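You operate a simulated robot arm through the tools that you are given. There is no shell and no other tool. Be economical: measure what you need, move in short steps, check, and stop when the job is done.

You are at the controls of a simulated two-armed robot. One attempt, no reset.

Task
Put two of the low blocks from the top of the long bench on the shelf of the rack bench. Take the deep box and put it on the top of the press bench. Shut the panel drawer. Fetch the printed block with the smallest size on its label from the top of the long bench and set it on the top of the glue bench. Put two of the short brushes from the top of the long bench on the shelf of the wax bench. Take the green brush and put it on top of the mallet on the low shelf of the store rack. Fetch the small block and set it in the tray c25 floor. Stack the 60 mm banded gauge from the work top of the filter rack on top of the 50 mm banded gauge. Open the fan door, fetch the dusty filter from the filter bay and stand it on the low shelf of the store rack, then shut the door. Take the slim block on the top of the slat bench and put it away on the top of the counter bench. Any order will do. Set down upright: dusty filter.

It is judged by the outcome, as a careful person would: the job done as asked, and still so three seconds after it is handed in. It fails if anything else is knocked over, pushed out of place, dropped, spilled or broken.

Robot
Two 7-joint arms with fingered hands on one trunk, on a base that drives. Base frame: it is fixed to the floor where the robot stands at the start and does not move with it; the origin is under the middle of the robot, x ahead of it, y to its left, z up. Lengths are in mm, angles in degrees, forces in N, time in s.
The left shoulder is at the start at [70, 132, 1092], the right one opposite. With the tool pointing down near the work surface each hand reaches from about 100 to 560 mm from the robot's upright axis, wherever it stands, measured 20 degrees to its own side. Places, roughly: banded gauge [2750, 3750, 1000]; deep box (5x9x12 cm) [500, 600, 900]; dusty filter (6x6x15 cm) [2600, 4600, 1500]; fan door [2500, 4600, 1600]; green brush (8x5x5 cm) [600, 3800, 600]; low block (8x5x3 cm) [500, 500, 800]; low shelf of the store rack [2700, 5600, 600]; mallet (19x9x6 cm) [2800, 5100, 600]; panel drawer [1000, 900, 700]; printed block [1000, 1250, 750]; shelf of the rack bench [2600, -2300, 200]; shelf of the wax bench [400, -2500, 200]; short brush (8x4x7 cm) [400, 1300, 800]; slim block (7x4x2 cm) [1000, 6100, 700]; small block (5x4x2 cm) [2300, 2900, 800]; top of the counter bench [2700, 2500, 800]; top of the glue bench [2600, -1000, 900]; top of the press bench [-800, -2500, 700]; tray C25 floor (24x15 cm) [440, 3380, 620]. Payload 2.3 kg a hand.
Tool frame (each hand has its own): the origin (TCP) lies between the finger pads and is the grasp point; the fingertips stand 25 mm ahead of it; z points along the fingers, y is the line along which they close. The gripper opens to 88 mm. The gripper's body begins 29 mm behind the TCP. The gripper is a hand of 3 fingers: y runs from the thumb to the fingers, the wrist lies at [-13, -97, -162] in the tool frame, and closing takes about 1.5 s.
Orientation is that of the tool frame in the base frame, as a unit quaternion [w, x, y, z]. With the fingers straight down and the wrist toward the robot, the tool's x, y and z point along [0, 1, 0], [1, 0, 0] and [0, 0, -1] of the base frame.

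Tools
- The arms move only by the tool jog_arm. It takes "left_rows", "right_rows" or both (then of equal length, played together; a hand with none holds still); each is a list that holds one entry, the list of rows, each a list of 6 numbers: the shift along the base's x, y, z in mm, then the turn, a rotation vector about the base's x, y, z in degrees. In form: [[[dx, dy, dz, rx, ry, rz], ...]]. A call has 1 to 8 rows; each row is the pose to reach, as a shift and turn from the pose commanded when the call began. "left_grip" and "right_grip" are, for a hand that has rows, the finger opening in mm, from 0 to 88, set as the call begins (left out, the last holds). Each row takes 0.2 s and may step no farther than 50 mm and 8.6 degrees from the row before; otherwise, or with a gripper value out of range, the whole call is refused. Where a pose cannot be reached the arm comes as near as it can. A force on the tool above 40 N (or 10 N above the force at the start of the call, whichever is more), or a blocked arm, ends the call early, and 0.2 s more pass. Each finger travels about 108 mm/s and halts on what it meets, pressing with about 25 N; the grip force reading is that of the motor and also rises with nothing between the fingers. The clock runs only during rows and for 0.2 s after the last one: add rows that repeat a pose to give the fingers time. It gives the time, the measured TCP pose, the force on the tool (base axes), the opening and the grip force at its end, in the units of the frame above (readings bear some noise), with the torque about the TCP (base axes, N m) and any sound that the robot's microphone picked up.
- Cameras (640 x 400 px; columns grow to the right, rows downward): "scene" is now at [109.1, 41.5, 1384.7]; the picture's right is [0.58, -0.81, 0.00], its down [-0.67, -0.48, -0.56] and it looks along [0.46, 0.33, -0.83] (base axes); focal length 260 px, centre (320, 200). "left" rides on the left gripper at [-58, -85, -99] in its tool frame; the picture's right is [-0.67, -0.35, 0.66], its down [0.69, -0.63, 0.37] and it looks along [0.28, 0.69, 0.66] (tool axes); focal length 261 px, centre (320, 200). "right" rides on the right gripper at [58, -85, -99] in its tool frame; the picture's right is [-0.67, 0.35, -0.66], its down [-0.69, -0.63, 0.37] and it looks along [-0.29, 0.69, 0.66] (tool axes); focal length 261 px, centre (320, 200). There is no depth. A picture from a camera that has moved, and an enlarged one, comes with that camera's place and axes in the base frame and with its lens.
- camera(camera): a new picture of that camera. The clock stands still meanwhile.
- move_column(by): slides the trunk up (or, below 0, down) by that many mm; the arms and the scene camera ride with it, the base frame stays. It gives what a move gives, with no picture.
- roll_base(legs): drives the robot by 1 to 6 legs, each [ahead, left, turn to the left] in mm, mm and degrees, along the robot's own axes; the way and the turn of a leg run together, so that a leg with both is an arc; at most 1500 mm and 180 degrees a leg. The arms and the cameras ride along, it lands a little off, and it stops where it bumps. It gives what a move gives.
- set_grasp(shape, hand): the hand has 3 fingers and takes this shape, open, in about a second: jaw (thumb against the fingers, like two jaws); tri (thumb and two fingers); tip (a fingertip pinch); poke (one finger out to press); point (the index stretched); flat (the hand flat); cup (the hand cupped); fist (a fist). The gripper value then closes the fingers along that shape, each until it touches; the sizes above hold for jaw. It gives what a move gives, with no picture.
- turn_head(pan, tilt): turns the head with the scene camera to pan (to the left, within 86 degrees either way) and tilt (down, from -29 to 69), counted from straight ahead of the robot. It gives what a move gives.
- close_up(camera, box): a new picture of the part [left, top, right, bottom] of that camera's present view, enlarged. The clock stands still meanwhile.
- sign_off(): hands the job in; it is judged then, once.

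Work in short steps. Places have to be worked out from the pictures, the camera data and where the tool is seen: move nearer, look again, correct. Check each grasp and each placing, and mend what went wrong. You have 577 turns and 370 pictures in all, those below and enlarged ones among them. Open the grippers and draw the arms clear of the work before you hand the job in, unless the task says otherwise.

The tools are called after "Call:" as name(argument=value, ...) on one line, values as JSON. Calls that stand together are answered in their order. jog_arm: Moves the arms, as the interface text tells. Its arguments: {"type":"object","properties":{"left_rows":{"type":"array","items":{"type":"array","items":{"type":"array","items":{"type":"number"}}}},"left_grip":{"type":"number"},"right_rows":{"type":"array","items":{"type":"array","items":{"type":"array","items":{"type":"number"}}}},"right_grip":{"type":"number"}},"required":[]} The other tools are called the same way: move_column (by) slides the trunk up or down; set_grasp (shape, hand) gives the hand a shape; roll_base (legs) drives the base; turn_head (pan, tilt) turns the head that bears the scene camera; camera (camera) takes a picture; close_up (camera, box) takes an enlarged picture of a part of a camera's view; sign_off () hands the job in.

At the start:

```text
time_s: 0.0
left_ee_pos: [256.4, 373.8, 1045.7]
left_ee_rot: [0.0, 0.706, 0.708, 0.0]
left_wrist_force: [0.3, -0.5, -0.7]
left_torque: [0.05, 0.01, 0.02]
left_width: 87.8
left_grip_force: 0.1
left_shape: jaw
right_ee_pos: [273.5, 44.6, 1044.2]
right_ee_rot: [0.001, 0.707, 0.707, 0.0]
right_wrist_force: [-0.4, 0.1, 0.2]
right_torque: [-0.01, 0.0, -0.01]
right_width: 87.7
right_grip_force: 0.0
right_shape: jaw
trunk travel left (down, up): [-650.0, 190.0]
robot x, y, heading: [1.6, 0.2, -0.2]
head pan, tilt: [35.5, 55.8]
```

scene: 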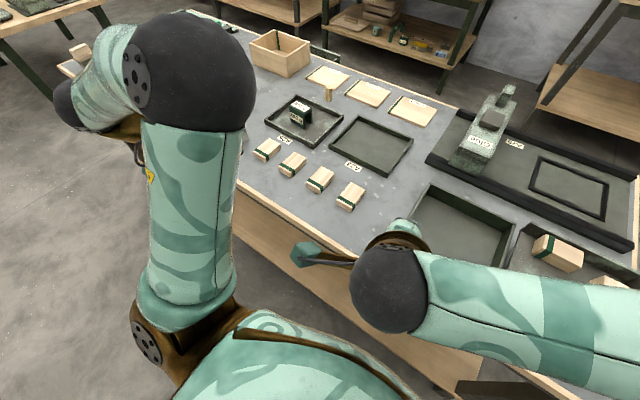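
right: 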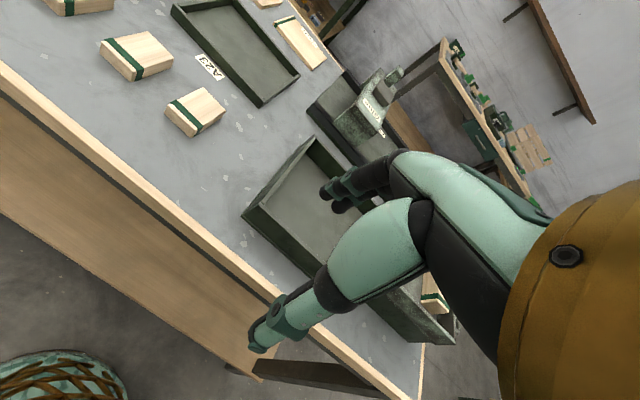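
left: 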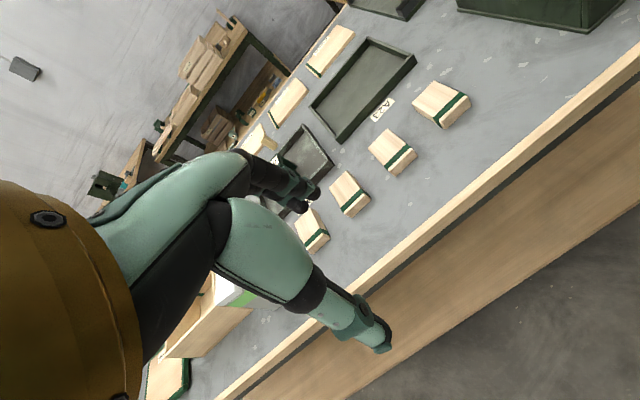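

I'll look around first to understand the layout.

Call:
turn_head(pan=0, tilt=45)

Call:
camera(camera="scene")

Call:
turn_head(pan=60, tilt=35)

Call:
camera(camera="scene")

```text
time_s: 1.0
left_ee_pos: [257.1, 374.1, 1044.9]
left_ee_rot: [0.0, 0.707, 0.707, 0.0]
left_wrist_force: [0.4, -1.1, 0.0]
left_torque: [0.03, -0.02, -0.01]
left_width: 87.6
left_grip_force: 0.0
left_shape: jaw
right_ee_pos: [273.8, 43.8, 1043.4]
right_ee_rot: [0.0, 0.708, 0.707, 0.0]
right_wrist_force: [-0.8, -0.1, 0.3]
right_torque: [-0.01, 0.02, -0.01]
right_width: 87.5
right_grip_force: 0.0
right_shape: jaw
trunk travel left (down, up): [-650.0, 190.0]
robot x, y, heading: [-1.7, -2.1, -0.2]
head pan, tilt: [0.0, 45.0]
```

```text
366 pictures are left
camera scene: at [132.4, 0.3, 1399.1], right [0.0, -1.0, 0.0], down [-0.71, 0.0, -0.71], along [0.71, 0.0, -0.71], focal length 260 px, centre (320, 200)
```

scene: 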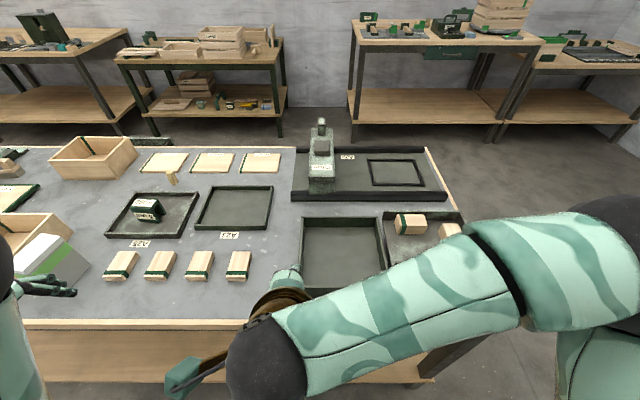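

```text
time_s: 2.3
left_ee_pos: [257.4, 374.7, 1045.0]
left_ee_rot: [0.001, 0.707, 0.707, 0.0]
left_wrist_force: [0.2, -0.2, -0.8]
left_torque: [-0.01, -0.04, 0.0]
left_width: 87.5
left_grip_force: 0.0
left_shape: jaw
right_ee_pos: [272.9, 43.8, 1043.9]
right_ee_rot: [0.0, 0.707, 0.707, 0.0]
right_wrist_force: [-0.5, -0.3, 0.4]
right_torque: [0.0, 0.0, -0.02]
right_width: 87.7
right_grip_force: 0.0
right_shape: jaw
trunk travel left (down, up): [-650.0, 190.0]
robot x, y, heading: [-0.1, -0.9, -0.1]
head pan, tilt: [60.0, 35.0]
```

```text
365 pictures are left
camera scene: at [95.3, 76.4, 1413.9], right [0.87, -0.5, 0.0], down [-0.29, -0.5, -0.82], along [0.41, 0.71, -0.57], focal length 260 px, centre (320, 200)
```

scene: 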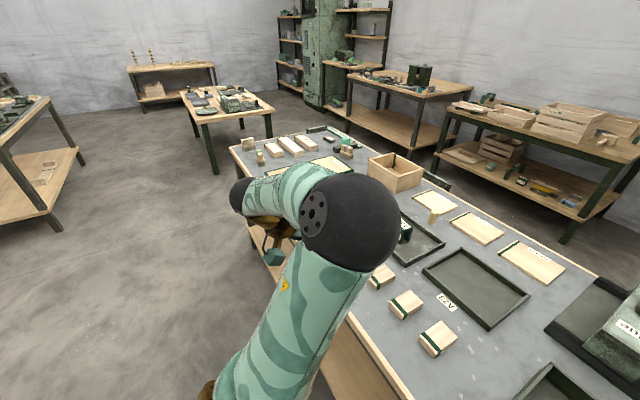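

Layout is getting clear: long bench runs along y, x≈370–1070. Look further left and right.

Call:
turn_head(pan=86, tilt=15)

Call:
camera(camera="scene")

Call:
turn_head(pan=-60, tilt=20)

Call:
camera(camera="scene")

```text
time_s: 3.2
left_ee_pos: [256.7, 374.9, 1045.0]
left_ee_rot: [0.0, 0.707, 0.707, 0.001]
left_wrist_force: [0.5, 0.3, -0.2]
left_torque: [0.0, 0.0, -0.01]
left_width: 87.7
left_grip_force: 0.1
left_shape: jaw
right_ee_pos: [273.9, 45.1, 1043.1]
right_ee_rot: [0.0, 0.707, 0.707, 0.0]
right_wrist_force: [0.4, 0.2, 0.3]
right_torque: [-0.01, 0.0, 0.01]
right_width: 87.7
right_grip_force: 0.2
right_shape: jaw
trunk travel left (down, up): [-650.0, 190.0]
robot x, y, heading: [-3.0, 0.7, -0.2]
head pan, tilt: [85.9, 15.0]
```

```text
364 pictures are left
camera scene: at [57.9, 93.3, 1445.9], right [1.0, -0.07, 0.0], down [-0.02, -0.26, -0.97], along [0.07, 0.96, -0.26], focal length 260 px, centre (320, 200)
```

scene: 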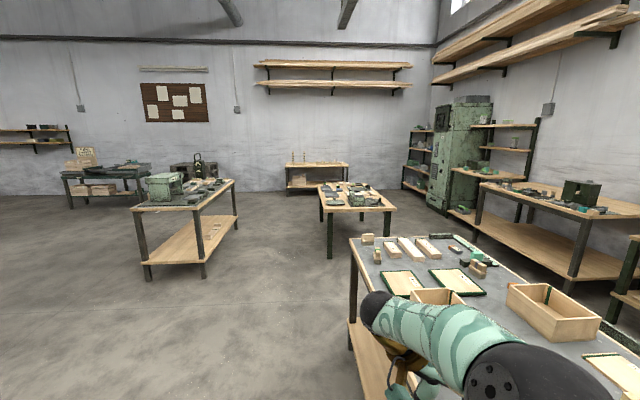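

```text
time_s: 5.5
left_ee_pos: [256.8, 375.1, 1044.7]
left_ee_rot: [0.0, 0.707, 0.707, 0.0]
left_wrist_force: [-0.3, 0.2, 0.0]
left_torque: [-0.03, -0.02, 0.01]
left_width: 87.7
left_grip_force: 0.0
left_shape: jaw
right_ee_pos: [273.7, 44.0, 1044.5]
right_ee_rot: [0.0, 0.708, 0.707, 0.0]
right_wrist_force: [0.1, 0.3, 0.5]
right_torque: [0.0, 0.01, -0.02]
right_width: 87.7
right_grip_force: 0.0
right_shape: jaw
trunk travel left (down, up): [-650.0, 190.0]
robot x, y, heading: [-0.8, -1.0, 0.0]
head pan, tilt: [-60.0, 20.0]
```

```text
363 pictures are left
camera scene: at [97.8, -80.4, 1437.8], right [-0.87, -0.5, 0.0], down [-0.17, 0.3, -0.94], along [0.47, -0.81, -0.34], focal length 260 px, centre (320, 200)
```

scene: 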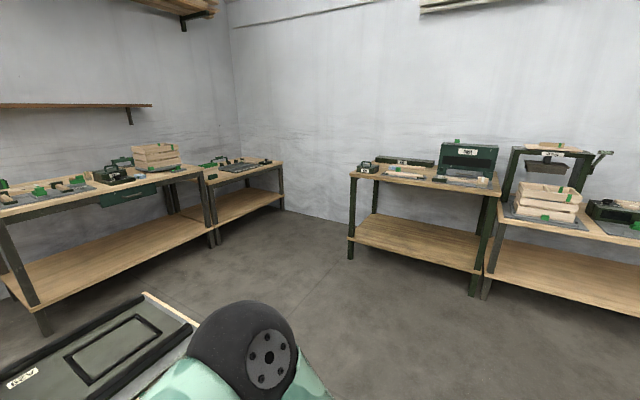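

Counting on the four banded blocks at x≈515 being the low blocks. I'll move a bit closer and take a precise look.

Call:
roll_base(legs=[[70, 60, 0]])

Call:
turn_head(pan=20, tilt=62)

Call:
camera(camera="scene")

Call:
camera(camera="left")

```text
time_s: 6.6
left_ee_pos: [326.0, 431.0, 1046.2]
left_ee_rot: [-0.001, 0.708, 0.706, 0.001]
left_wrist_force: [0.0, 0.1, 0.1]
left_torque: [0.05, 0.01, -0.03]
left_width: 87.7
left_grip_force: 0.1
left_shape: jaw
right_ee_pos: [343.0, 101.7, 1043.6]
right_ee_rot: [0.001, 0.708, 0.706, 0.001]
right_wrist_force: [0.6, 0.3, 0.0]
right_torque: [-0.01, -0.02, 0.01]
right_width: 87.4
right_grip_force: 0.0
right_shape: jaw
trunk travel left (down, up): [-650.0, 190.0]
robot x, y, heading: [69.4, 57.3, -0.0]
head pan, tilt: [-60.0, 20.0]
```

```text
time_s: 8.2
left_ee_pos: [327.2, 432.2, 1044.5]
left_ee_rot: [0.0, 0.708, 0.707, 0.0]
left_wrist_force: [-1.5, 0.6, 0.2]
left_torque: [-0.01, 0.02, -0.02]
left_width: 87.3
left_grip_force: 0.1
left_shape: jaw
right_ee_pos: [343.6, 102.6, 1042.9]
right_ee_rot: [0.0, 0.708, 0.707, 0.0]
right_wrist_force: [-0.8, 0.0, -0.9]
right_torque: [0.0, 0.03, -0.02]
right_width: 87.4
right_grip_force: 0.0
right_shape: jaw
trunk travel left (down, up): [-650.0, 190.0]
robot x, y, heading: [70.9, 58.8, -0.0]
head pan, tilt: [20.0, 62.0]
```

```text
362 pictures are left
camera scene: at [181.3, 80.7, 1377.4], right [0.34, -0.94, 0.0], down [-0.83, -0.3, -0.47], along [0.44, 0.16, -0.88], focal length 260 px, centre (320, 200)
```

scene: 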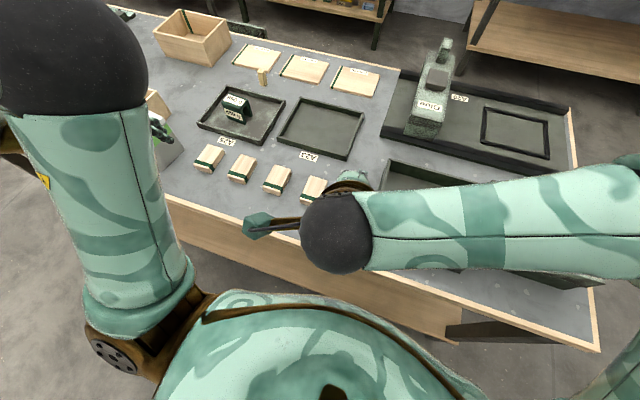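

```text
361 pictures are left
camera left: at [242.3, 375.5, 1143.4], right [-0.35, -0.67, -0.66], down [-0.63, 0.69, -0.37], along [0.69, 0.28, -0.66], focal length 261 px, centre (320, 200)
```

left: 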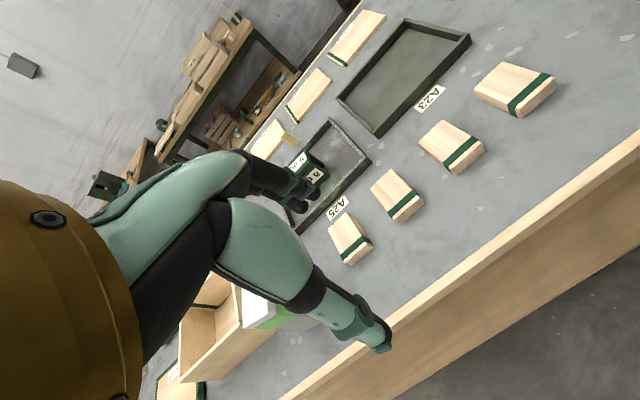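

Triangulation: table ≈790, block tops ≈820, blocks at x≈475, y≈207/304/402/499. I'll shift left and turn both wrists outward so the fingers close across the 50 mm width.

Call:
roll_base(legs=[[0, 245, 0]])

Call:
jog_arm(left_rows=[[[0, 0, 0, 0, 0, -8], [0, 0, 0, 0, 0, -16], [0, 0, 0, 0, 0, -24], [0, 0, 0, 0, 0, -32], [0, 0, 0, 0, 0, -40], [0, 0, 0, 0, 0, -48], [0, 0, 0, 0, 0, -56], [0, 0, 0, 0, 0, -64]]], right_rows=[[[0, 0, 0, 0, 0, 8], [0, 0, 0, 0, 0, 16], [0, 0, 0, 0, 0, 24], [0, 0, 0, 0, 0, 32], [0, 0, 0, 0, 0, 40], [0, 0, 0, 0, 0, 48], [0, 0, 0, 0, 0, 56], [0, 0, 0, 0, 0, 64]]], left_grip=72, right_grip=72)

Call:
jog_arm(left_rows=[[[0, 0, 0, 0, 0, -8], [0, 0, 0, 0, 0, -16], [0, 0, 0, 0, 0, -24], [0, 0, 0, 0, 0, -26], [0, 0, 0, 0, 0, -26]]], right_rows=[[[0, 0, 0, 0, 0, 8], [0, 0, 0, 0, 0, 16], [0, 0, 0, 0, 0, 24], [0, 0, 0, 0, 0, 26], [0, 0, 0, 0, 0, 26]]])

Call:
camera(camera="scene")

```text
time_s: 9.9
left_ee_pos: [329.0, 674.5, 1045.5]
left_ee_rot: [-0.001, 0.709, 0.706, 0.001]
left_wrist_force: [0.0, -0.1, -0.2]
left_torque: [-0.01, -0.03, -0.01]
left_width: 87.6
left_grip_force: 0.1
left_shape: jaw
right_ee_pos: [344.6, 343.7, 1043.7]
right_ee_rot: [-0.001, 0.709, 0.705, 0.0]
right_wrist_force: [0.6, -0.1, -0.4]
right_torque: [0.01, -0.02, 0.02]
right_width: 87.4
right_grip_force: 0.1
right_shape: jaw
trunk travel left (down, up): [-650.0, 190.0]
robot x, y, heading: [69.6, 303.3, -0.3]
head pan, tilt: [20.0, 62.0]
```

```text
time_s: 11.8
left_ee_pos: [330.3, 675.1, 1046.1]
left_ee_rot: [0.0, 0.975, 0.222, -0.001]
left_wrist_force: [-0.5, -0.5, -0.1]
left_torque: [-0.02, 0.06, -0.04]
left_width: 72.2
left_grip_force: 0.1
left_shape: jaw
right_ee_pos: [345.5, 346.3, 1044.0]
right_ee_rot: [0.0, 0.227, 0.974, 0.0]
right_wrist_force: [1.1, -0.1, 0.1]
right_torque: [0.03, -0.02, 0.03]
right_width: 72.1
right_grip_force: 0.1
right_shape: jaw
trunk travel left (down, up): [-650.0, 190.0]
robot x, y, heading: [70.4, 303.5, -0.3]
head pan, tilt: [20.0, 62.0]
```

```text
time_s: 12.9
left_ee_pos: [328.5, 675.4, 1045.2]
left_ee_rot: [-0.001, 1.0, -0.003, 0.0]
left_wrist_force: [0.4, -0.2, 0.4]
left_torque: [-0.01, -0.03, 0.01]
left_width: 72.2
left_grip_force: 0.1
left_shape: jaw
right_ee_pos: [343.2, 345.5, 1044.5]
right_ee_rot: [0.0, 0.002, 1.0, 0.001]
right_wrist_force: [0.4, -0.1, 0.4]
right_torque: [-0.01, 0.05, 0.01]
right_width: 72.3
right_grip_force: 0.0
right_shape: jaw
trunk travel left (down, up): [-650.0, 190.0]
robot x, y, heading: [69.0, 303.4, -0.2]
head pan, tilt: [20.0, 62.0]
```

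```text
360 pictures are left
camera scene: at [181.8, 324.3, 1377.4], right [0.34, -0.94, 0.0], down [-0.83, -0.3, -0.47], along [0.44, 0.16, -0.88], focal length 260 px, centre (320, 200)
```

scene: 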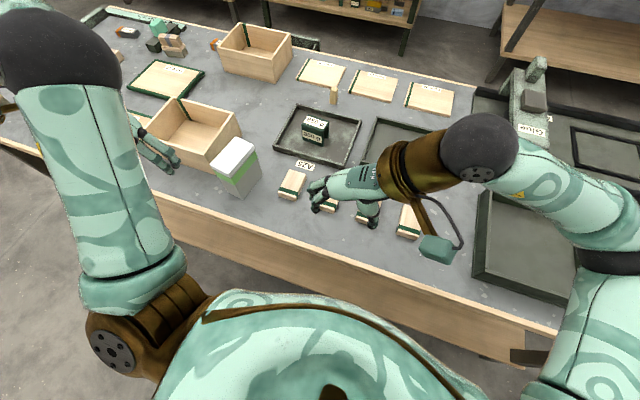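

Move both hands together above blocks 3 (left) and 1 (right), staying high.

Call:
jog_arm(left_rows=[[[20, -38, 0, 0, 0, 0], [40, -76, 0, 0, 0, 0], [60, -114, 0, 0, 0, 0], [80, -152, 0, 0, 0, 0], [100, -190, 0, 0, 0, 0], [120, -230, 0, 0, 0, 0], [143, -273, 0, 0, 0, 0], [143, -273, -40, 0, 0, 0]]], right_rows=[[[30, -35, 0, 0, 0, 0], [60, -70, 0, 0, 0, 0], [100, -105, 0, 0, 0, 0], [131, -138, 0, 0, 0, 0], [131, -138, 0, 0, 0, 0], [131, -138, 0, 0, 0, 0], [131, -138, -20, 0, 0, 0], [131, -138, -40, 0, 0, 0]]])

Call:
camera(camera="left")

Call:
camera(camera="right")

```text
refused: row 3 steps farther than a row can; nothing moved
```

```text
359 pictures are left
camera left: at [271.8, 761.7, 1143.2], right [-0.67, 0.35, -0.66], down [0.69, 0.62, -0.37], along [0.28, -0.7, -0.66], focal length 261 px, centre (320, 200)
```

left: 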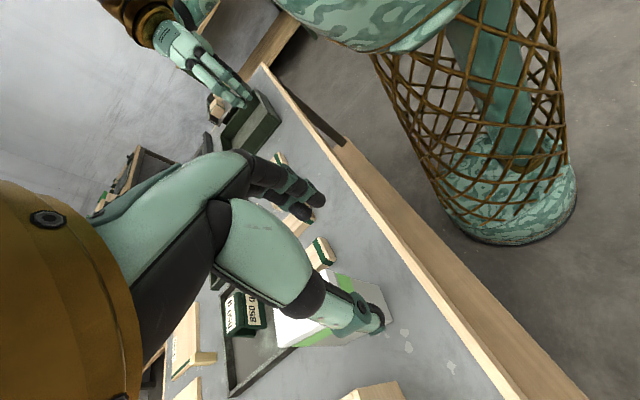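

```text
358 pictures are left
camera right: at [286.8, 260.2, 1144.8], right [0.67, 0.34, 0.66], down [0.68, -0.63, -0.37], along [0.29, 0.69, -0.66], focal length 261 px, centre (320, 200)
```

right: 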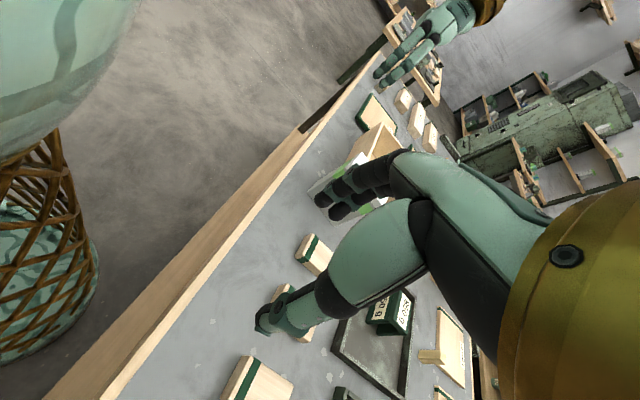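

Fix the oversize step.

Call:
jog_arm(left_rows=[[[20, -38, 0, 0, 0, 0], [40, -76, 0, 0, 0, 0], [60, -114, 0, 0, 0, 0], [80, -152, 0, 0, 0, 0], [100, -190, 0, 0, 0, 0], [120, -230, 0, 0, 0, 0], [143, -273, 0, 0, 0, 0], [143, -273, -40, 0, 0, 0]]], right_rows=[[[30, -30, 0, 0, 0, 0], [60, -60, 0, 0, 0, 0], [90, -90, 0, 0, 0, 0], [120, -120, 0, 0, 0, 0], [131, -138, 0, 0, 0, 0], [131, -138, 0, 0, 0, 0], [131, -138, -20, 0, 0, 0], [131, -138, -40, 0, 0, 0]]])

Call:
camera(camera="left")

Call:
camera(camera="right")

Call:
camera(camera="scene")

```text
time_s: 14.8
left_ee_pos: [474.4, 401.2, 1008.0]
left_ee_rot: [0.007, 1.0, -0.001, 0.002]
left_wrist_force: [-0.2, 0.8, -0.4]
left_torque: [-0.01, 0.02, -0.01]
left_width: 72.0
left_grip_force: 0.0
left_shape: jaw
right_ee_pos: [336.8, 271.5, 1045.4]
right_ee_rot: [0.0, 0.003, 1.0, 0.0]
right_wrist_force: [-1.1, -0.5, -0.9]
right_torque: [0.02, 0.02, 0.0]
right_width: 72.4
right_grip_force: 0.1
right_shape: jaw
right hand out of reach, approached as far as the arm can: row 1, 2, 3, 4, 5, 6, 7, 8
trunk travel left (down, up): [-650.0, 190.0]
robot x, y, heading: [68.1, 304.7, -0.5]
head pan, tilt: [20.0, 62.0]
```

```text
357 pictures are left
camera left: at [415.6, 488.5, 1103.8], right [-0.67, 0.34, -0.66], down [0.69, 0.62, -0.37], along [0.29, -0.7, -0.65], focal length 261 px, centre (320, 200)
```

left: 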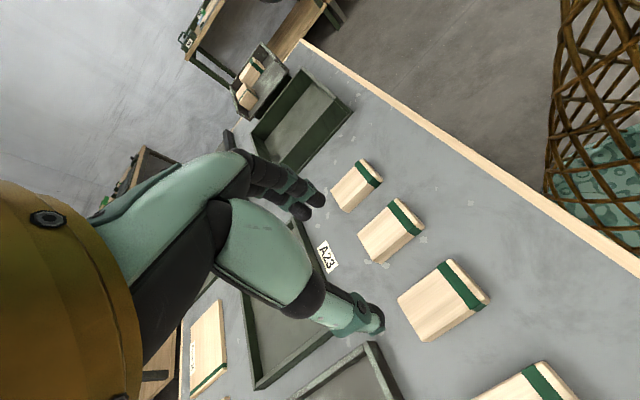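

```text
356 pictures are left
camera right: at [279.3, 186.9, 1147.6], right [0.67, 0.34, 0.66], down [0.68, -0.63, -0.37], along [0.29, 0.69, -0.66], focal length 261 px, centre (320, 200)
```

right: 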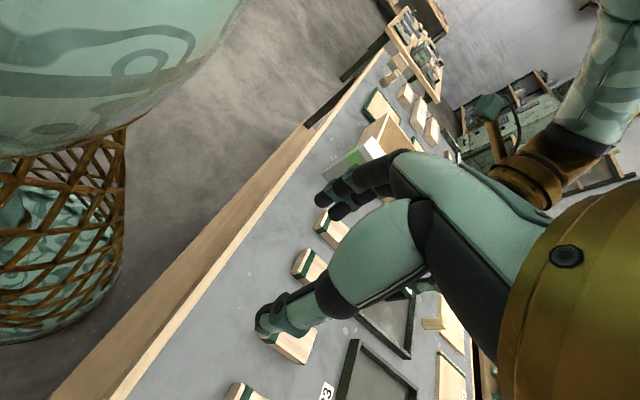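

```text
355 pictures are left
camera scene: at [182.9, 324.4, 1377.4], right [0.34, -0.94, 0.0], down [-0.83, -0.3, -0.47], along [0.44, 0.16, -0.88], focal length 260 px, centre (320, 200)
```

scene: 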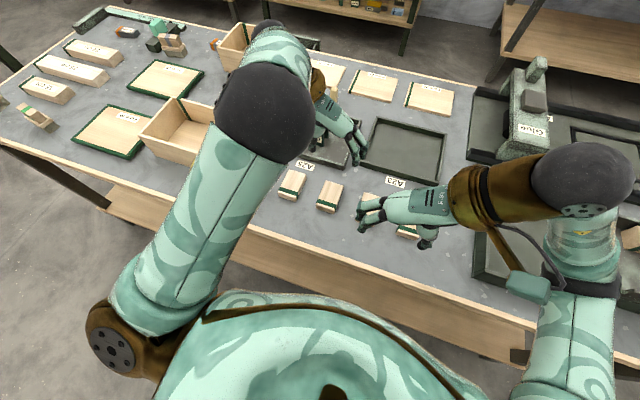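

Left is above block 3. The right arm seems to be at a limit; try moving it outward first, then forward.

Call:
jog_arm(right_rows=[[[0, -50, 0, 0, 0, 0], [0, -100, 0, 0, 0, 0], [0, -130, 0, 0, 0, 0], [40, -130, 0, 0, 0, 0], [80, -110, 0, 0, 0, 0], [120, -90, 0, 0, 0, 0], [138, -64, 0, 0, 0, 0], [138, -64, 0, 0, 0, 0]]])

```text
time_s: 16.6
left_ee_pos: [472.3, 402.3, 1004.9]
left_ee_rot: [0.003, 1.0, 0.001, -0.001]
left_wrist_force: [-0.2, 0.9, -0.5]
left_torque: [0.01, 0.0, -0.01]
left_width: 72.2
left_grip_force: 0.0
left_shape: jaw
right_ee_pos: [339.9, 267.1, 1071.5]
right_ee_rot: [0.0, 0.003, 1.0, -0.001]
right_wrist_force: [0.0, 0.3, -0.5]
right_torque: [-0.01, -0.03, 0.0]
right_width: 72.2
right_grip_force: 0.0
right_shape: jaw
right hand out of reach, approached as far as the arm can: row 1, 2, 3, 4, 5, 6, 7, 8
trunk travel left (down, up): [-650.0, 190.0]
robot x, y, heading: [69.7, 302.2, -0.4]
head pan, tilt: [20.0, 62.0]
```

Rotate the right hand back, swing it out to its own side, then retry.

Call:
jog_arm(right_rows=[[[0, 0, 0, 0, 0, -8], [0, 0, 0, 0, 0, -16], [0, -10, 0, 0, 0, -24], [0, -30, 0, 0, 0, -32], [0, -60, 0, 0, 0, -40], [0, -90, 0, 0, 0, -48], [0, -120, 0, 0, 0, -48], [0, -150, 0, 0, 0, -48]]])

Call:
jog_arm(right_rows=[[[30, 0, 0, 0, 0, 0], [60, 0, 0, 0, 0, 8], [90, 10, 0, 0, 0, 16], [110, 40, 0, 0, 0, 24], [130, 70, 0, 0, 0, 32], [135, 90, 0, 0, 0, 40], [135, 90, 0, 0, 0, 48], [135, 90, 0, 0, 0, 48]]])

```text
time_s: 18.4
left_ee_pos: [473.1, 401.9, 1006.3]
left_ee_rot: [0.003, 1.0, 0.0, 0.0]
left_wrist_force: [-0.3, -0.4, 0.4]
left_torque: [-0.01, -0.01, 0.0]
left_width: 72.2
left_grip_force: 0.0
left_shape: jaw
right_ee_pos: [334.8, 109.5, 1071.4]
right_ee_rot: [0.001, 0.41, 0.912, 0.001]
right_wrist_force: [0.8, -0.5, -0.4]
right_torque: [0.02, 0.01, 0.0]
right_width: 71.9
right_grip_force: 0.0
right_shape: jaw
trunk travel left (down, up): [-650.0, 190.0]
robot x, y, heading: [71.4, 305.3, -0.4]
head pan, tilt: [20.0, 62.0]
```

```text
time_s: 20.1
left_ee_pos: [474.0, 402.0, 1005.3]
left_ee_rot: [0.003, 1.0, 0.0, 0.0]
left_wrist_force: [-1.0, 0.2, 0.6]
left_torque: [-0.01, -0.02, -0.01]
left_width: 72.1
left_grip_force: 0.0
left_shape: jaw
right_ee_pos: [338.5, 265.1, 1085.2]
right_ee_rot: [0.0, 0.003, 1.0, 0.001]
right_wrist_force: [-1.0, 0.6, 0.3]
right_torque: [0.03, -0.02, -0.02]
right_width: 72.3
right_grip_force: 0.1
right_shape: jaw
right hand out of reach, approached as far as the arm can: row 2, 3, 4, 5, 6, 7, 8
trunk travel left (down, up): [-650.0, 190.0]
robot x, y, heading: [72.8, 306.0, -0.4]
head pan, tilt: [20.0, 62.0]
```

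Back the right hand to a turned-in attitude again and test reach forward at lower height.

Call:
jog_arm(right_rows=[[[0, -20, 0, 0, 0, -8], [0, -40, -20, 0, 0, -16], [0, -60, -40, 0, 0, -24], [0, -80, -60, 0, 0, -32], [0, -100, -80, 0, 0, -40], [0, -110, -100, 0, 0, -48], [0, -110, -100, 0, 0, -56], [0, -110, -100, 0, 0, -56]]])

Call:
jog_arm(right_rows=[[[40, 10, 0, 0, 0, 0], [80, 20, 0, 0, 0, 0], [120, 30, 0, 0, 0, 0], [136, 52, 0, 0, 0, 0], [136, 52, 0, 0, 0, 8], [136, 52, 0, 0, 0, 16], [136, 52, 0, 0, 0, 24], [136, 52, 0, 0, 0, 32]]])

Call:
camera(camera="scene")

```text
time_s: 21.9
left_ee_pos: [472.7, 403.2, 1006.0]
left_ee_rot: [0.004, 1.0, 0.0, 0.0]
left_wrist_force: [-0.6, 0.9, -0.2]
left_torque: [-0.02, 0.03, 0.01]
left_width: 72.0
left_grip_force: 0.1
left_shape: jaw
right_ee_pos: [376.3, 149.9, 1000.6]
right_ee_rot: [-0.001, 0.473, 0.881, 0.001]
right_wrist_force: [0.5, 0.0, -0.6]
right_torque: [0.01, 0.03, -0.02]
right_width: 72.1
right_grip_force: 0.1
right_shape: jaw
right hand out of reach, approached as far as the arm can: row 5, 6, 7, 8
trunk travel left (down, up): [-650.0, 190.0]
robot x, y, heading: [69.8, 300.8, -0.1]
head pan, tilt: [20.0, 62.0]
```

```text
time_s: 23.8
left_ee_pos: [473.0, 402.8, 1005.7]
left_ee_rot: [0.004, 1.0, 0.001, 0.001]
left_wrist_force: [-0.7, -0.4, 0.7]
left_torque: [0.01, -0.03, 0.0]
left_width: 72.2
left_grip_force: 0.0
left_shape: jaw
right_ee_pos: [424.8, 229.6, 1020.5]
right_ee_rot: [-0.01, 0.23, 0.973, 0.005]
right_wrist_force: [-0.3, -0.8, -0.4]
right_torque: [-0.04, -0.02, 0.02]
right_width: 72.3
right_grip_force: 0.0
right_shape: jaw
right hand out of reach, approached as far as the arm can: row 6, 7, 8
trunk travel left (down, up): [-650.0, 190.0]
robot x, y, heading: [71.1, 307.4, -0.2]
head pan, tilt: [20.0, 62.0]
```

```text
354 pictures are left
camera scene: at [181.4, 324.5, 1377.5], right [0.34, -0.94, 0.0], down [-0.83, -0.3, -0.47], along [0.44, 0.16, -0.88], focal length 260 px, centre (320, 200)
```

scene: 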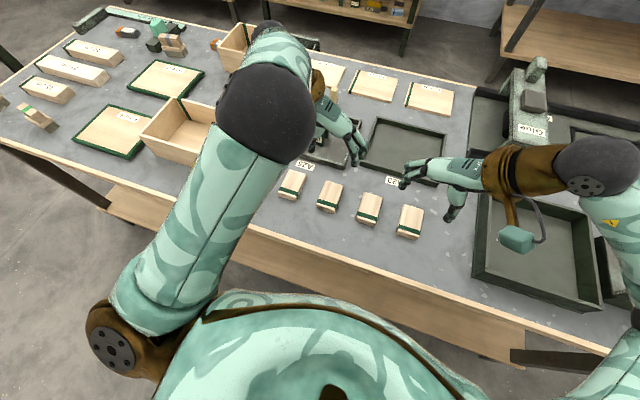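

Right elbow configuration differs from left's. Bring the right hand to the mirror of the left's start (wide, unrotated), rotate there, then move in.

Call:
jog_arm(right_rows=[[[-20, -20, 0, 0, 0, -8], [-40, -50, 5, 0, 0, -16], [-50, -85, 10, 0, 0, -24], [-60, -120, 15, 0, 0, -32], [-70, -155, 20, 0, 0, -40], [-80, -190, 25, 0, 0, -48], [-90, -225, 25, 0, 0, -56], [-98, -260, 25, 0, 0, -63]]])

Call:
jog_arm(right_rows=[[[0, -20, 0, 0, 0, 0], [0, -40, 0, 0, 0, 8], [0, -40, 0, 0, 0, 16], [0, -40, 0, 0, 0, 24], [0, -40, 0, 0, 0, 32], [0, -40, 0, 0, 0, 40], [0, -40, 0, 0, 0, 48], [0, -40, 0, 0, 0, 56]]])

Call:
jog_arm(right_rows=[[[0, 0, 0, 0, 0, 8], [0, 0, 0, 0, 0, 16], [0, 0, 0, 0, 0, 24], [0, 0, 0, 0, 0, 32], [20, 38, 0, 0, 0, 32], [40, 76, 0, 0, 0, 32], [60, 114, 0, 0, 0, 32], [80, 152, 0, 0, 0, 32]]])

```text
time_s: 25.6
left_ee_pos: [472.6, 402.1, 1006.4]
left_ee_rot: [0.004, 1.0, 0.001, 0.0]
left_wrist_force: [-0.3, -0.3, -0.8]
left_torque: [0.02, -0.01, 0.0]
left_width: 72.4
left_grip_force: 0.1
left_shape: jaw
right_ee_pos: [327.0, -32.3, 1047.2]
right_ee_rot: [0.0, 0.691, 0.723, 0.0]
right_wrist_force: [0.5, -0.3, 0.1]
right_torque: [0.0, 0.0, 0.04]
right_width: 71.9
right_grip_force: 0.0
right_shape: jaw
trunk travel left (down, up): [-650.0, 190.0]
robot x, y, heading: [72.9, 305.0, -0.2]
head pan, tilt: [20.0, 62.0]
```

```text
time_s: 27.4
left_ee_pos: [471.9, 402.4, 1005.9]
left_ee_rot: [0.004, 1.0, 0.002, 0.0]
left_wrist_force: [-0.6, -0.7, 0.5]
left_torque: [-0.01, -0.01, 0.0]
left_width: 72.2
left_grip_force: 0.0
left_shape: jaw
right_ee_pos: [207.8, 62.1, 1042.2]
right_ee_rot: [-0.005, 0.304, 0.953, 0.0]
right_wrist_force: [-0.1, -0.2, -0.8]
right_torque: [-0.01, -0.01, -0.03]
right_width: 72.0
right_grip_force: 0.1
right_shape: jaw
right hand out of reach, approached as far as the arm can: row 2, 3, 4, 5, 6, 7, 8
trunk travel left (down, up): [-650.0, 190.0]
robot x, y, heading: [72.6, 304.0, -0.5]
head pan, tilt: [20.0, 62.0]
```

```text
time_s: 27.8
left_ee_pos: [472.8, 404.3, 1005.9]
left_ee_rot: [0.006, 1.0, 0.003, 0.0]
left_wrist_force: [-0.2, -0.3, 0.4]
left_torque: [-0.02, -0.02, 0.0]
left_width: 72.3
left_grip_force: 0.0
left_shape: jaw
right_ee_pos: [189.0, 70.1, 1048.0]
right_ee_rot: [-0.001, 0.259, 0.966, 0.006]
right_wrist_force: [47.7, -12.9, 9.6]
right_torque: [0.37, 2.25, 1.2]
right_width: 71.7
right_grip_force: 0.2
right_shape: jaw
right hand out of reach, approached as far as the arm can: row 1, 2
trunk travel left (down, up): [-650.0, 190.0]
robot x, y, heading: [68.5, 307.0, -0.4]
head pan, tilt: [20.0, 62.0]
stopped in row 2 (right hand): the force on the tool passed its limit at 91 N (the readings are from after the stop); the commanded pose is now the measured one
```

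The right arm dislikes that turn. Move away from the body and test the opposite turn (wrist to the left).

Call:
jog_arm(right_rows=[[[30, -5, 0, 0, 0, -8], [60, -10, 0, 0, 0, -16], [90, -20, 0, 0, 0, -24], [110, -20, 0, 0, 0, -32], [130, -20, 0, 0, 0, -40], [150, -20, 0, 0, 0, -48], [150, 0, 0, 0, 0, -56], [150, 20, 0, 0, 0, -64]]])

Call:
jog_arm(right_rows=[[[0, 0, 0, 0, 0, -8], [0, 0, 0, 0, 0, -16], [20, 0, 0, 0, 0, -24], [40, 0, 0, 0, 0, -32], [60, 0, 0, 0, 0, -40], [80, 0, 0, 0, 0, -48], [100, 0, 0, 0, 0, -56], [130, 0, 0, 0, 0, -64]]])

Call:
camera(camera="scene")

```text
time_s: 29.6
left_ee_pos: [474.0, 404.6, 1006.8]
left_ee_rot: [0.006, 1.0, 0.002, -0.002]
left_wrist_force: [-0.1, 0.2, -0.2]
left_torque: [0.02, 0.01, -0.03]
left_width: 72.1
left_grip_force: 0.0
left_shape: jaw
right_ee_pos: [352.9, 85.8, 1063.6]
right_ee_rot: [-0.001, 0.73, 0.683, 0.002]
right_wrist_force: [0.6, 0.2, 0.8]
right_torque: [0.0, 0.01, -0.01]
right_width: 72.2
right_grip_force: 0.0
right_shape: jaw
right hand out of reach, approached as far as the arm can: row 7, 8
trunk travel left (down, up): [-650.0, 190.0]
robot x, y, heading: [71.7, 302.3, -0.0]
head pan, tilt: [20.0, 62.0]
```

```text
time_s: 31.4
left_ee_pos: [475.6, 403.8, 1005.4]
left_ee_rot: [0.006, 1.0, 0.003, -0.001]
left_wrist_force: [-0.9, 1.0, 0.4]
left_torque: [0.02, 0.0, -0.02]
left_width: 72.3
left_grip_force: 0.1
left_shape: jaw
right_ee_pos: [487.2, 86.1, 1065.2]
right_ee_rot: [0.002, 0.981, 0.192, 0.003]
right_wrist_force: [-0.7, -0.5, 0.2]
right_torque: [0.03, 0.0, 0.0]
right_width: 71.7
right_grip_force: 0.1
right_shape: jaw
trunk travel left (down, up): [-650.0, 190.0]
robot x, y, heading: [71.5, 304.0, -0.4]
head pan, tilt: [20.0, 62.0]
```

```text
353 pictures are left
camera scene: at [184.4, 325.1, 1377.2], right [0.34, -0.94, 0.0], down [-0.83, -0.3, -0.47], along [0.44, 0.16, -0.88], focal length 260 px, centre (320, 200)
```

scene: 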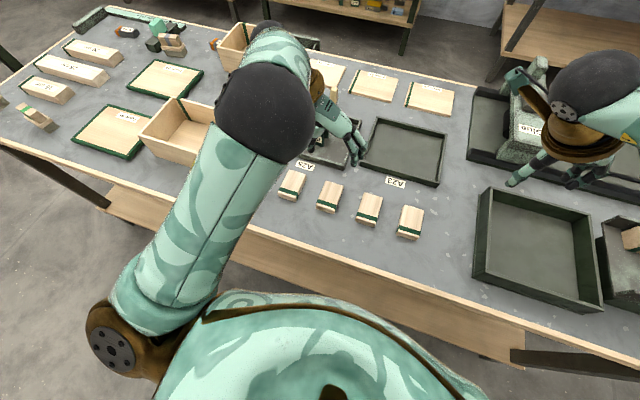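

Negative turn works for the right arm. Now left: fine-adjust over block 3 (≈481,409) and descend.

Call:
jog_arm(left_rows=[[[6, 5, -40, 0, 0, 0], [6, 5, -80, 0, 0, 0], [6, 5, -120, 0, 0, 0], [6, 5, -150, 0, 0, 0], [6, 5, -150, 0, 0, 0]]])

Call:
camera(camera="left")

```text
time_s: 32.6
left_ee_pos: [480.5, 405.8, 854.7]
left_ee_rot: [0.003, 1.0, 0.0, 0.0]
left_wrist_force: [0.2, 0.0, -0.4]
left_torque: [0.02, 0.03, 0.0]
left_width: 72.2
left_grip_force: 0.1
left_shape: jaw
right_ee_pos: [485.1, 85.4, 1066.1]
right_ee_rot: [0.002, 0.981, 0.193, 0.003]
right_wrist_force: [0.2, -0.5, -0.5]
right_torque: [0.04, 0.0, 0.01]
right_width: 72.2
right_grip_force: 0.1
right_shape: jaw
trunk travel left (down, up): [-650.0, 190.0]
robot x, y, heading: [70.6, 302.7, -0.4]
head pan, tilt: [20.0, 62.0]
```

```text
352 pictures are left
camera left: at [422.3, 492.8, 952.1], right [-0.67, 0.34, -0.66], down [0.68, 0.63, -0.37], along [0.29, -0.7, -0.66], focal length 261 px, centre (320, 200)
```

left: 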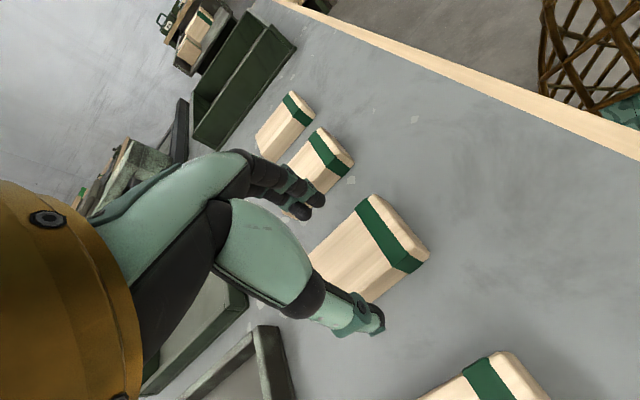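

TCP is centred on the block (≈483,410). Descend to z≈818 and close.

Call:
jog_arm(left_rows=[[[2, 4, -15, 0, 0, 0], [2, 4, -30, 0, 0, 0], [2, 4, -37, 0, 0, 0], [2, 4, -37, 0, 0, 0]]])

Call:
jog_arm(left_rows=[[[0, 0, 0, 0, 0, 0], [0, 0, 0, 0, 0, 0], [0, 0, 0, 0, 0, 0], [0, 0, 0, 0, 0, 0], [0, 0, 0, 0, 0, 0]]], left_grip=30)

```text
time_s: 33.6
left_ee_pos: [481.5, 409.8, 825.4]
left_ee_rot: [0.007, 1.0, 0.002, 0.007]
left_wrist_force: [-1.1, 1.5, 25.9]
left_torque: [-0.03, -0.01, -0.01]
left_width: 70.6
left_grip_force: 0.1
left_shape: jaw
right_ee_pos: [481.7, 83.8, 1067.4]
right_ee_rot: [0.001, 0.981, 0.193, 0.006]
right_wrist_force: [0.0, 0.5, 0.0]
right_torque: [0.01, -0.01, 0.0]
right_width: 72.0
right_grip_force: 0.0
right_shape: jaw
trunk travel left (down, up): [-650.0, 190.0]
robot x, y, heading: [68.7, 300.0, -0.5]
head pan, tilt: [20.0, 62.0]
stopped in row 4 (left hand): the force on the tool passed its limit at 43 N (the readings are from after the stop); the commanded pose is now the measured one
```

```text
time_s: 34.0
left_ee_pos: [483.0, 411.1, 825.4]
left_ee_rot: [0.006, 1.0, 0.002, 0.009]
left_wrist_force: [-2.2, 1.3, 29.6]
left_torque: [0.96, 0.15, 0.03]
left_width: 42.6
left_grip_force: 24.8
left_shape: jaw
right_ee_pos: [481.1, 84.6, 1067.4]
right_ee_rot: [0.003, 0.981, 0.193, 0.006]
right_wrist_force: [-0.4, 0.0, -0.4]
right_torque: [0.0, 0.0, 0.01]
right_width: 72.1
right_grip_force: 0.0
right_shape: jaw
trunk travel left (down, up): [-650.0, 190.0]
robot x, y, heading: [70.7, 301.7, -0.3]
head pan, tilt: [20.0, 62.0]
stopped in row 2 (left hand): the force on the tool passed its limit at 46 N (the readings are from after the stop); the commanded pose is now the measured one
```

Table is at z≈800. Gripped (42.6 mm). Lift.

Call:
jog_arm(left_rows=[[[0, 0, 10, 0, 0, 0], [0, 0, 40, 0, 0, 0], [0, 0, 85, 0, 0, 0], [0, 0, 130, 0, 0, 0], [0, 0, 170, 0, 0, 0]]])

Call:
camera(camera="left")

```text
time_s: 35.2
left_ee_pos: [484.4, 411.6, 993.7]
left_ee_rot: [0.006, 1.0, 0.003, 0.005]
left_wrist_force: [0.0, 0.3, 0.0]
left_torque: [-0.02, -0.02, -0.04]
left_width: 42.4
left_grip_force: 24.8
left_shape: jaw
right_ee_pos: [483.9, 85.7, 1065.8]
right_ee_rot: [0.001, 0.981, 0.193, 0.005]
right_wrist_force: [0.7, 0.5, -0.6]
right_torque: [-0.01, 0.04, 0.03]
right_width: 71.9
right_grip_force: 0.1
right_shape: jaw
trunk travel left (down, up): [-650.0, 190.0]
robot x, y, heading: [69.1, 303.6, -0.3]
head pan, tilt: [20.0, 62.0]
```

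```text
351 pictures are left
camera left: at [426.1, 498.3, 1091.3], right [-0.66, 0.34, -0.67], down [0.69, 0.63, -0.37], along [0.29, -0.7, -0.65], focal length 261 px, centre (320, 200)
```

left: 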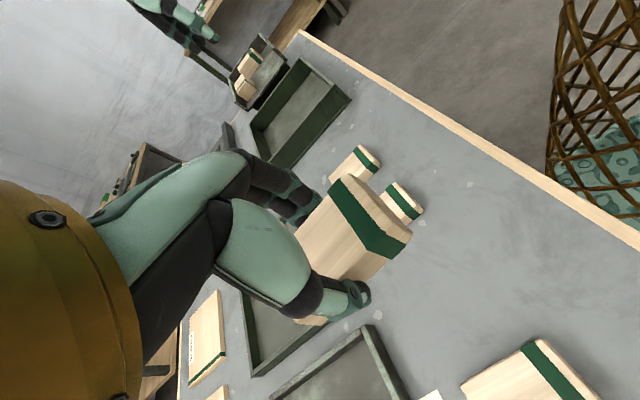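

Block 3 held. Move left hand aside and finish turning the right, moving it above block 1 (≈483,211).

Call:
jog_arm(left_rows=[[[0, 20, 40, 0, 0, 0], [-20, 50, 70, 0, 0, 0], [-40, 90, 70, 0, 0, 0], [-60, 135, 70, 0, 0, 0], [-80, 170, 70, 0, 0, 0], [-100, 200, 70, 0, 0, 0], [-100, 200, 70, 0, 0, 0], [-100, 200, 70, 0, 0, 0]]], right_rows=[[[0, 10, 0, 0, 0, -8], [0, 40, -20, 0, 0, -16], [0, 70, -40, 0, 0, -22], [0, 100, -70, 0, 0, -22], [0, 126, -100, 0, 0, -22], [0, 126, -140, 0, 0, -22], [0, 126, -180, 0, 0, -22], [0, 126, -205, 0, 0, -22]]])

Call:
camera(camera="right")

```text
time_s: 37.0
left_ee_pos: [385.9, 610.3, 1061.9]
left_ee_rot: [0.006, 1.0, 0.002, 0.005]
left_wrist_force: [0.4, -0.5, 0.2]
left_torque: [0.0, -0.03, -0.05]
left_width: 42.2
left_grip_force: 24.8
left_shape: jaw
right_ee_pos: [485.9, 210.9, 859.8]
right_ee_rot: [0.002, 1.0, 0.002, 0.003]
right_wrist_force: [0.1, -0.3, -0.6]
right_torque: [-0.02, -0.03, 0.04]
right_width: 72.0
right_grip_force: 0.1
right_shape: jaw
trunk travel left (down, up): [-650.0, 190.0]
robot x, y, heading: [69.2, 301.1, -0.1]
head pan, tilt: [20.0, 62.0]
```

```text
350 pictures are left
camera right: at [543.6, 296.4, 960.6], right [-0.67, -0.35, 0.65], down [-0.69, 0.62, -0.37], along [-0.28, -0.7, -0.66], focal length 261 px, centre (320, 200)
```

right: 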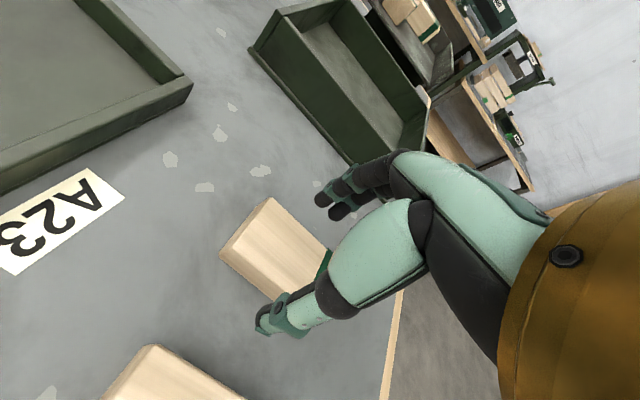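

Block 1 centre ≈(481,215). Correct, descend to 828 and close.

Call:
jog_arm(right_rows=[[[-4, 4, -15, 0, 0, 0], [-4, 4, -32, 0, 0, 0], [-4, 4, -32, 0, 0, 0]]])

Call:
jog_arm(right_rows=[[[0, 0, 0, 0, 0, 0], [0, 0, 0, 0, 0, 0], [0, 0, 0, 0, 0, 0], [0, 0, 0, 0, 0, 0]]], right_grip=30)

Call:
jog_arm(right_rows=[[[0, 0, 10, 0, 0, 0], [0, 0, 40, 0, 0, 0], [0, 0, 85, 0, 0, 0], [0, 0, 130, 0, 0, 0], [0, 0, 170, 0, 0, 0]]])

Call:
camera(camera="scene")

```text
time_s: 37.8
left_ee_pos: [385.3, 610.6, 1062.4]
left_ee_rot: [0.006, 1.0, 0.002, 0.006]
left_wrist_force: [0.6, -1.3, -0.5]
left_torque: [-0.01, -0.02, 0.05]
left_width: 42.2
left_grip_force: 25.0
left_shape: jaw
right_ee_pos: [481.1, 214.5, 828.2]
right_ee_rot: [0.003, 1.0, 0.002, 0.003]
right_wrist_force: [-0.5, -0.2, 0.0]
right_torque: [0.01, -0.01, 0.01]
right_width: 71.9
right_grip_force: 0.0
right_shape: jaw
trunk travel left (down, up): [-650.0, 190.0]
robot x, y, heading: [69.4, 299.7, -0.2]
head pan, tilt: [20.0, 62.0]
```

```text
time_s: 38.8
left_ee_pos: [385.4, 610.8, 1063.4]
left_ee_rot: [0.005, 1.0, 0.002, 0.004]
left_wrist_force: [-0.4, -0.2, -0.3]
left_torque: [0.01, 0.0, -0.02]
left_width: 42.0
left_grip_force: 24.7
left_shape: jaw
right_ee_pos: [480.0, 215.1, 828.3]
right_ee_rot: [0.003, 1.0, 0.003, 0.004]
right_wrist_force: [0.1, 0.4, 0.3]
right_torque: [-0.01, 0.01, -0.03]
right_width: 42.0
right_grip_force: 25.3
right_shape: jaw
trunk travel left (down, up): [-650.0, 190.0]
robot x, y, heading: [72.2, 301.3, -0.3]
head pan, tilt: [20.0, 62.0]
```

```text
time_s: 40.0
left_ee_pos: [384.8, 610.5, 1062.4]
left_ee_rot: [0.005, 1.0, 0.002, 0.006]
left_wrist_force: [0.2, 0.1, -0.5]
left_torque: [-0.03, 0.02, 0.03]
left_width: 42.0
left_grip_force: 25.5
left_shape: jaw
right_ee_pos: [481.4, 214.1, 998.2]
right_ee_rot: [0.003, 1.0, 0.002, 0.003]
right_wrist_force: [0.0, 0.1, -0.5]
right_torque: [-0.03, 0.03, 0.01]
right_width: 41.8
right_grip_force: 24.9
right_shape: jaw
trunk travel left (down, up): [-650.0, 190.0]
robot x, y, heading: [68.4, 304.7, -0.1]
head pan, tilt: [20.0, 62.0]
```

```text
349 pictures are left
camera scene: at [182.0, 324.5, 1377.4], right [0.34, -0.94, 0.0], down [-0.83, -0.3, -0.47], along [0.44, 0.16, -0.88], focal length 260 px, centre (320, 200)
```

scene: 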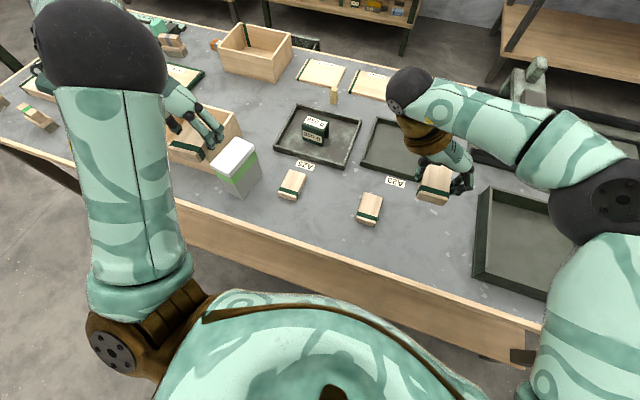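

Both blocks held. Drive around the right end of the long bench toward the rack bench (front edge ≈x 2400).

Call:
roll_base(legs=[[-200, 0, 0], [0, -1450, 0], [1500, 0, 0], [0, -1100, 0], [350, 0, 0]])

Call:
turn_head(pan=0, tilt=45)

Call:
camera(camera="scene")

```text
time_s: 62.5
left_ee_pos: [1970.1, -1990.0, 1061.8]
left_ee_rot: [0.005, 1.0, -0.009, 0.005]
left_wrist_force: [-0.1, 0.4, 0.0]
left_torque: [-0.01, 0.03, -0.02]
left_width: 42.1
left_grip_force: 24.2
left_shape: jaw
right_ee_pos: [2057.6, -2388.2, 997.5]
right_ee_rot: [0.002, 1.0, -0.008, 0.004]
right_wrist_force: [1.0, 0.2, -0.5]
right_torque: [0.02, 0.0, 0.03]
right_width: 41.7
right_grip_force: 25.1
right_shape: jaw
trunk travel left (down, up): [-650.0, 190.0]
robot x, y, heading: [1652.2, -2289.3, -1.2]
head pan, tilt: [20.0, 62.0]
```

```text
time_s: 63.3
left_ee_pos: [1970.2, -1989.8, 1062.4]
left_ee_rot: [0.006, 1.0, -0.008, 0.005]
left_wrist_force: [0.2, -0.7, 0.9]
left_torque: [-0.02, -0.03, 0.02]
left_width: 41.9
left_grip_force: 25.0
left_shape: jaw
right_ee_pos: [2058.0, -2388.2, 996.7]
right_ee_rot: [0.003, 1.0, -0.009, 0.003]
right_wrist_force: [0.6, -0.9, 0.5]
right_torque: [-0.04, 0.01, 0.0]
right_width: 41.8
right_grip_force: 25.3
right_shape: jaw
trunk travel left (down, up): [-650.0, 190.0]
robot x, y, heading: [1648.0, -2286.4, -1.6]
head pan, tilt: [0.0, 45.0]
```

```text
348 pictures are left
camera scene: at [1782.2, -2293.1, 1399.0], right [-0.03, -1.0, 0.0], down [-0.71, 0.02, -0.71], along [0.71, -0.02, -0.71], focal length 260 px, centre (320, 200)
```

scene: 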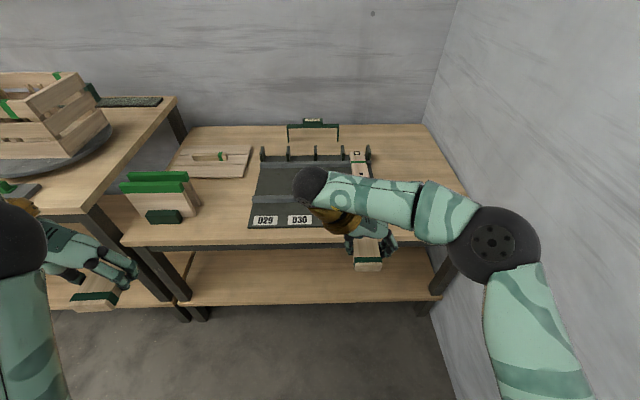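

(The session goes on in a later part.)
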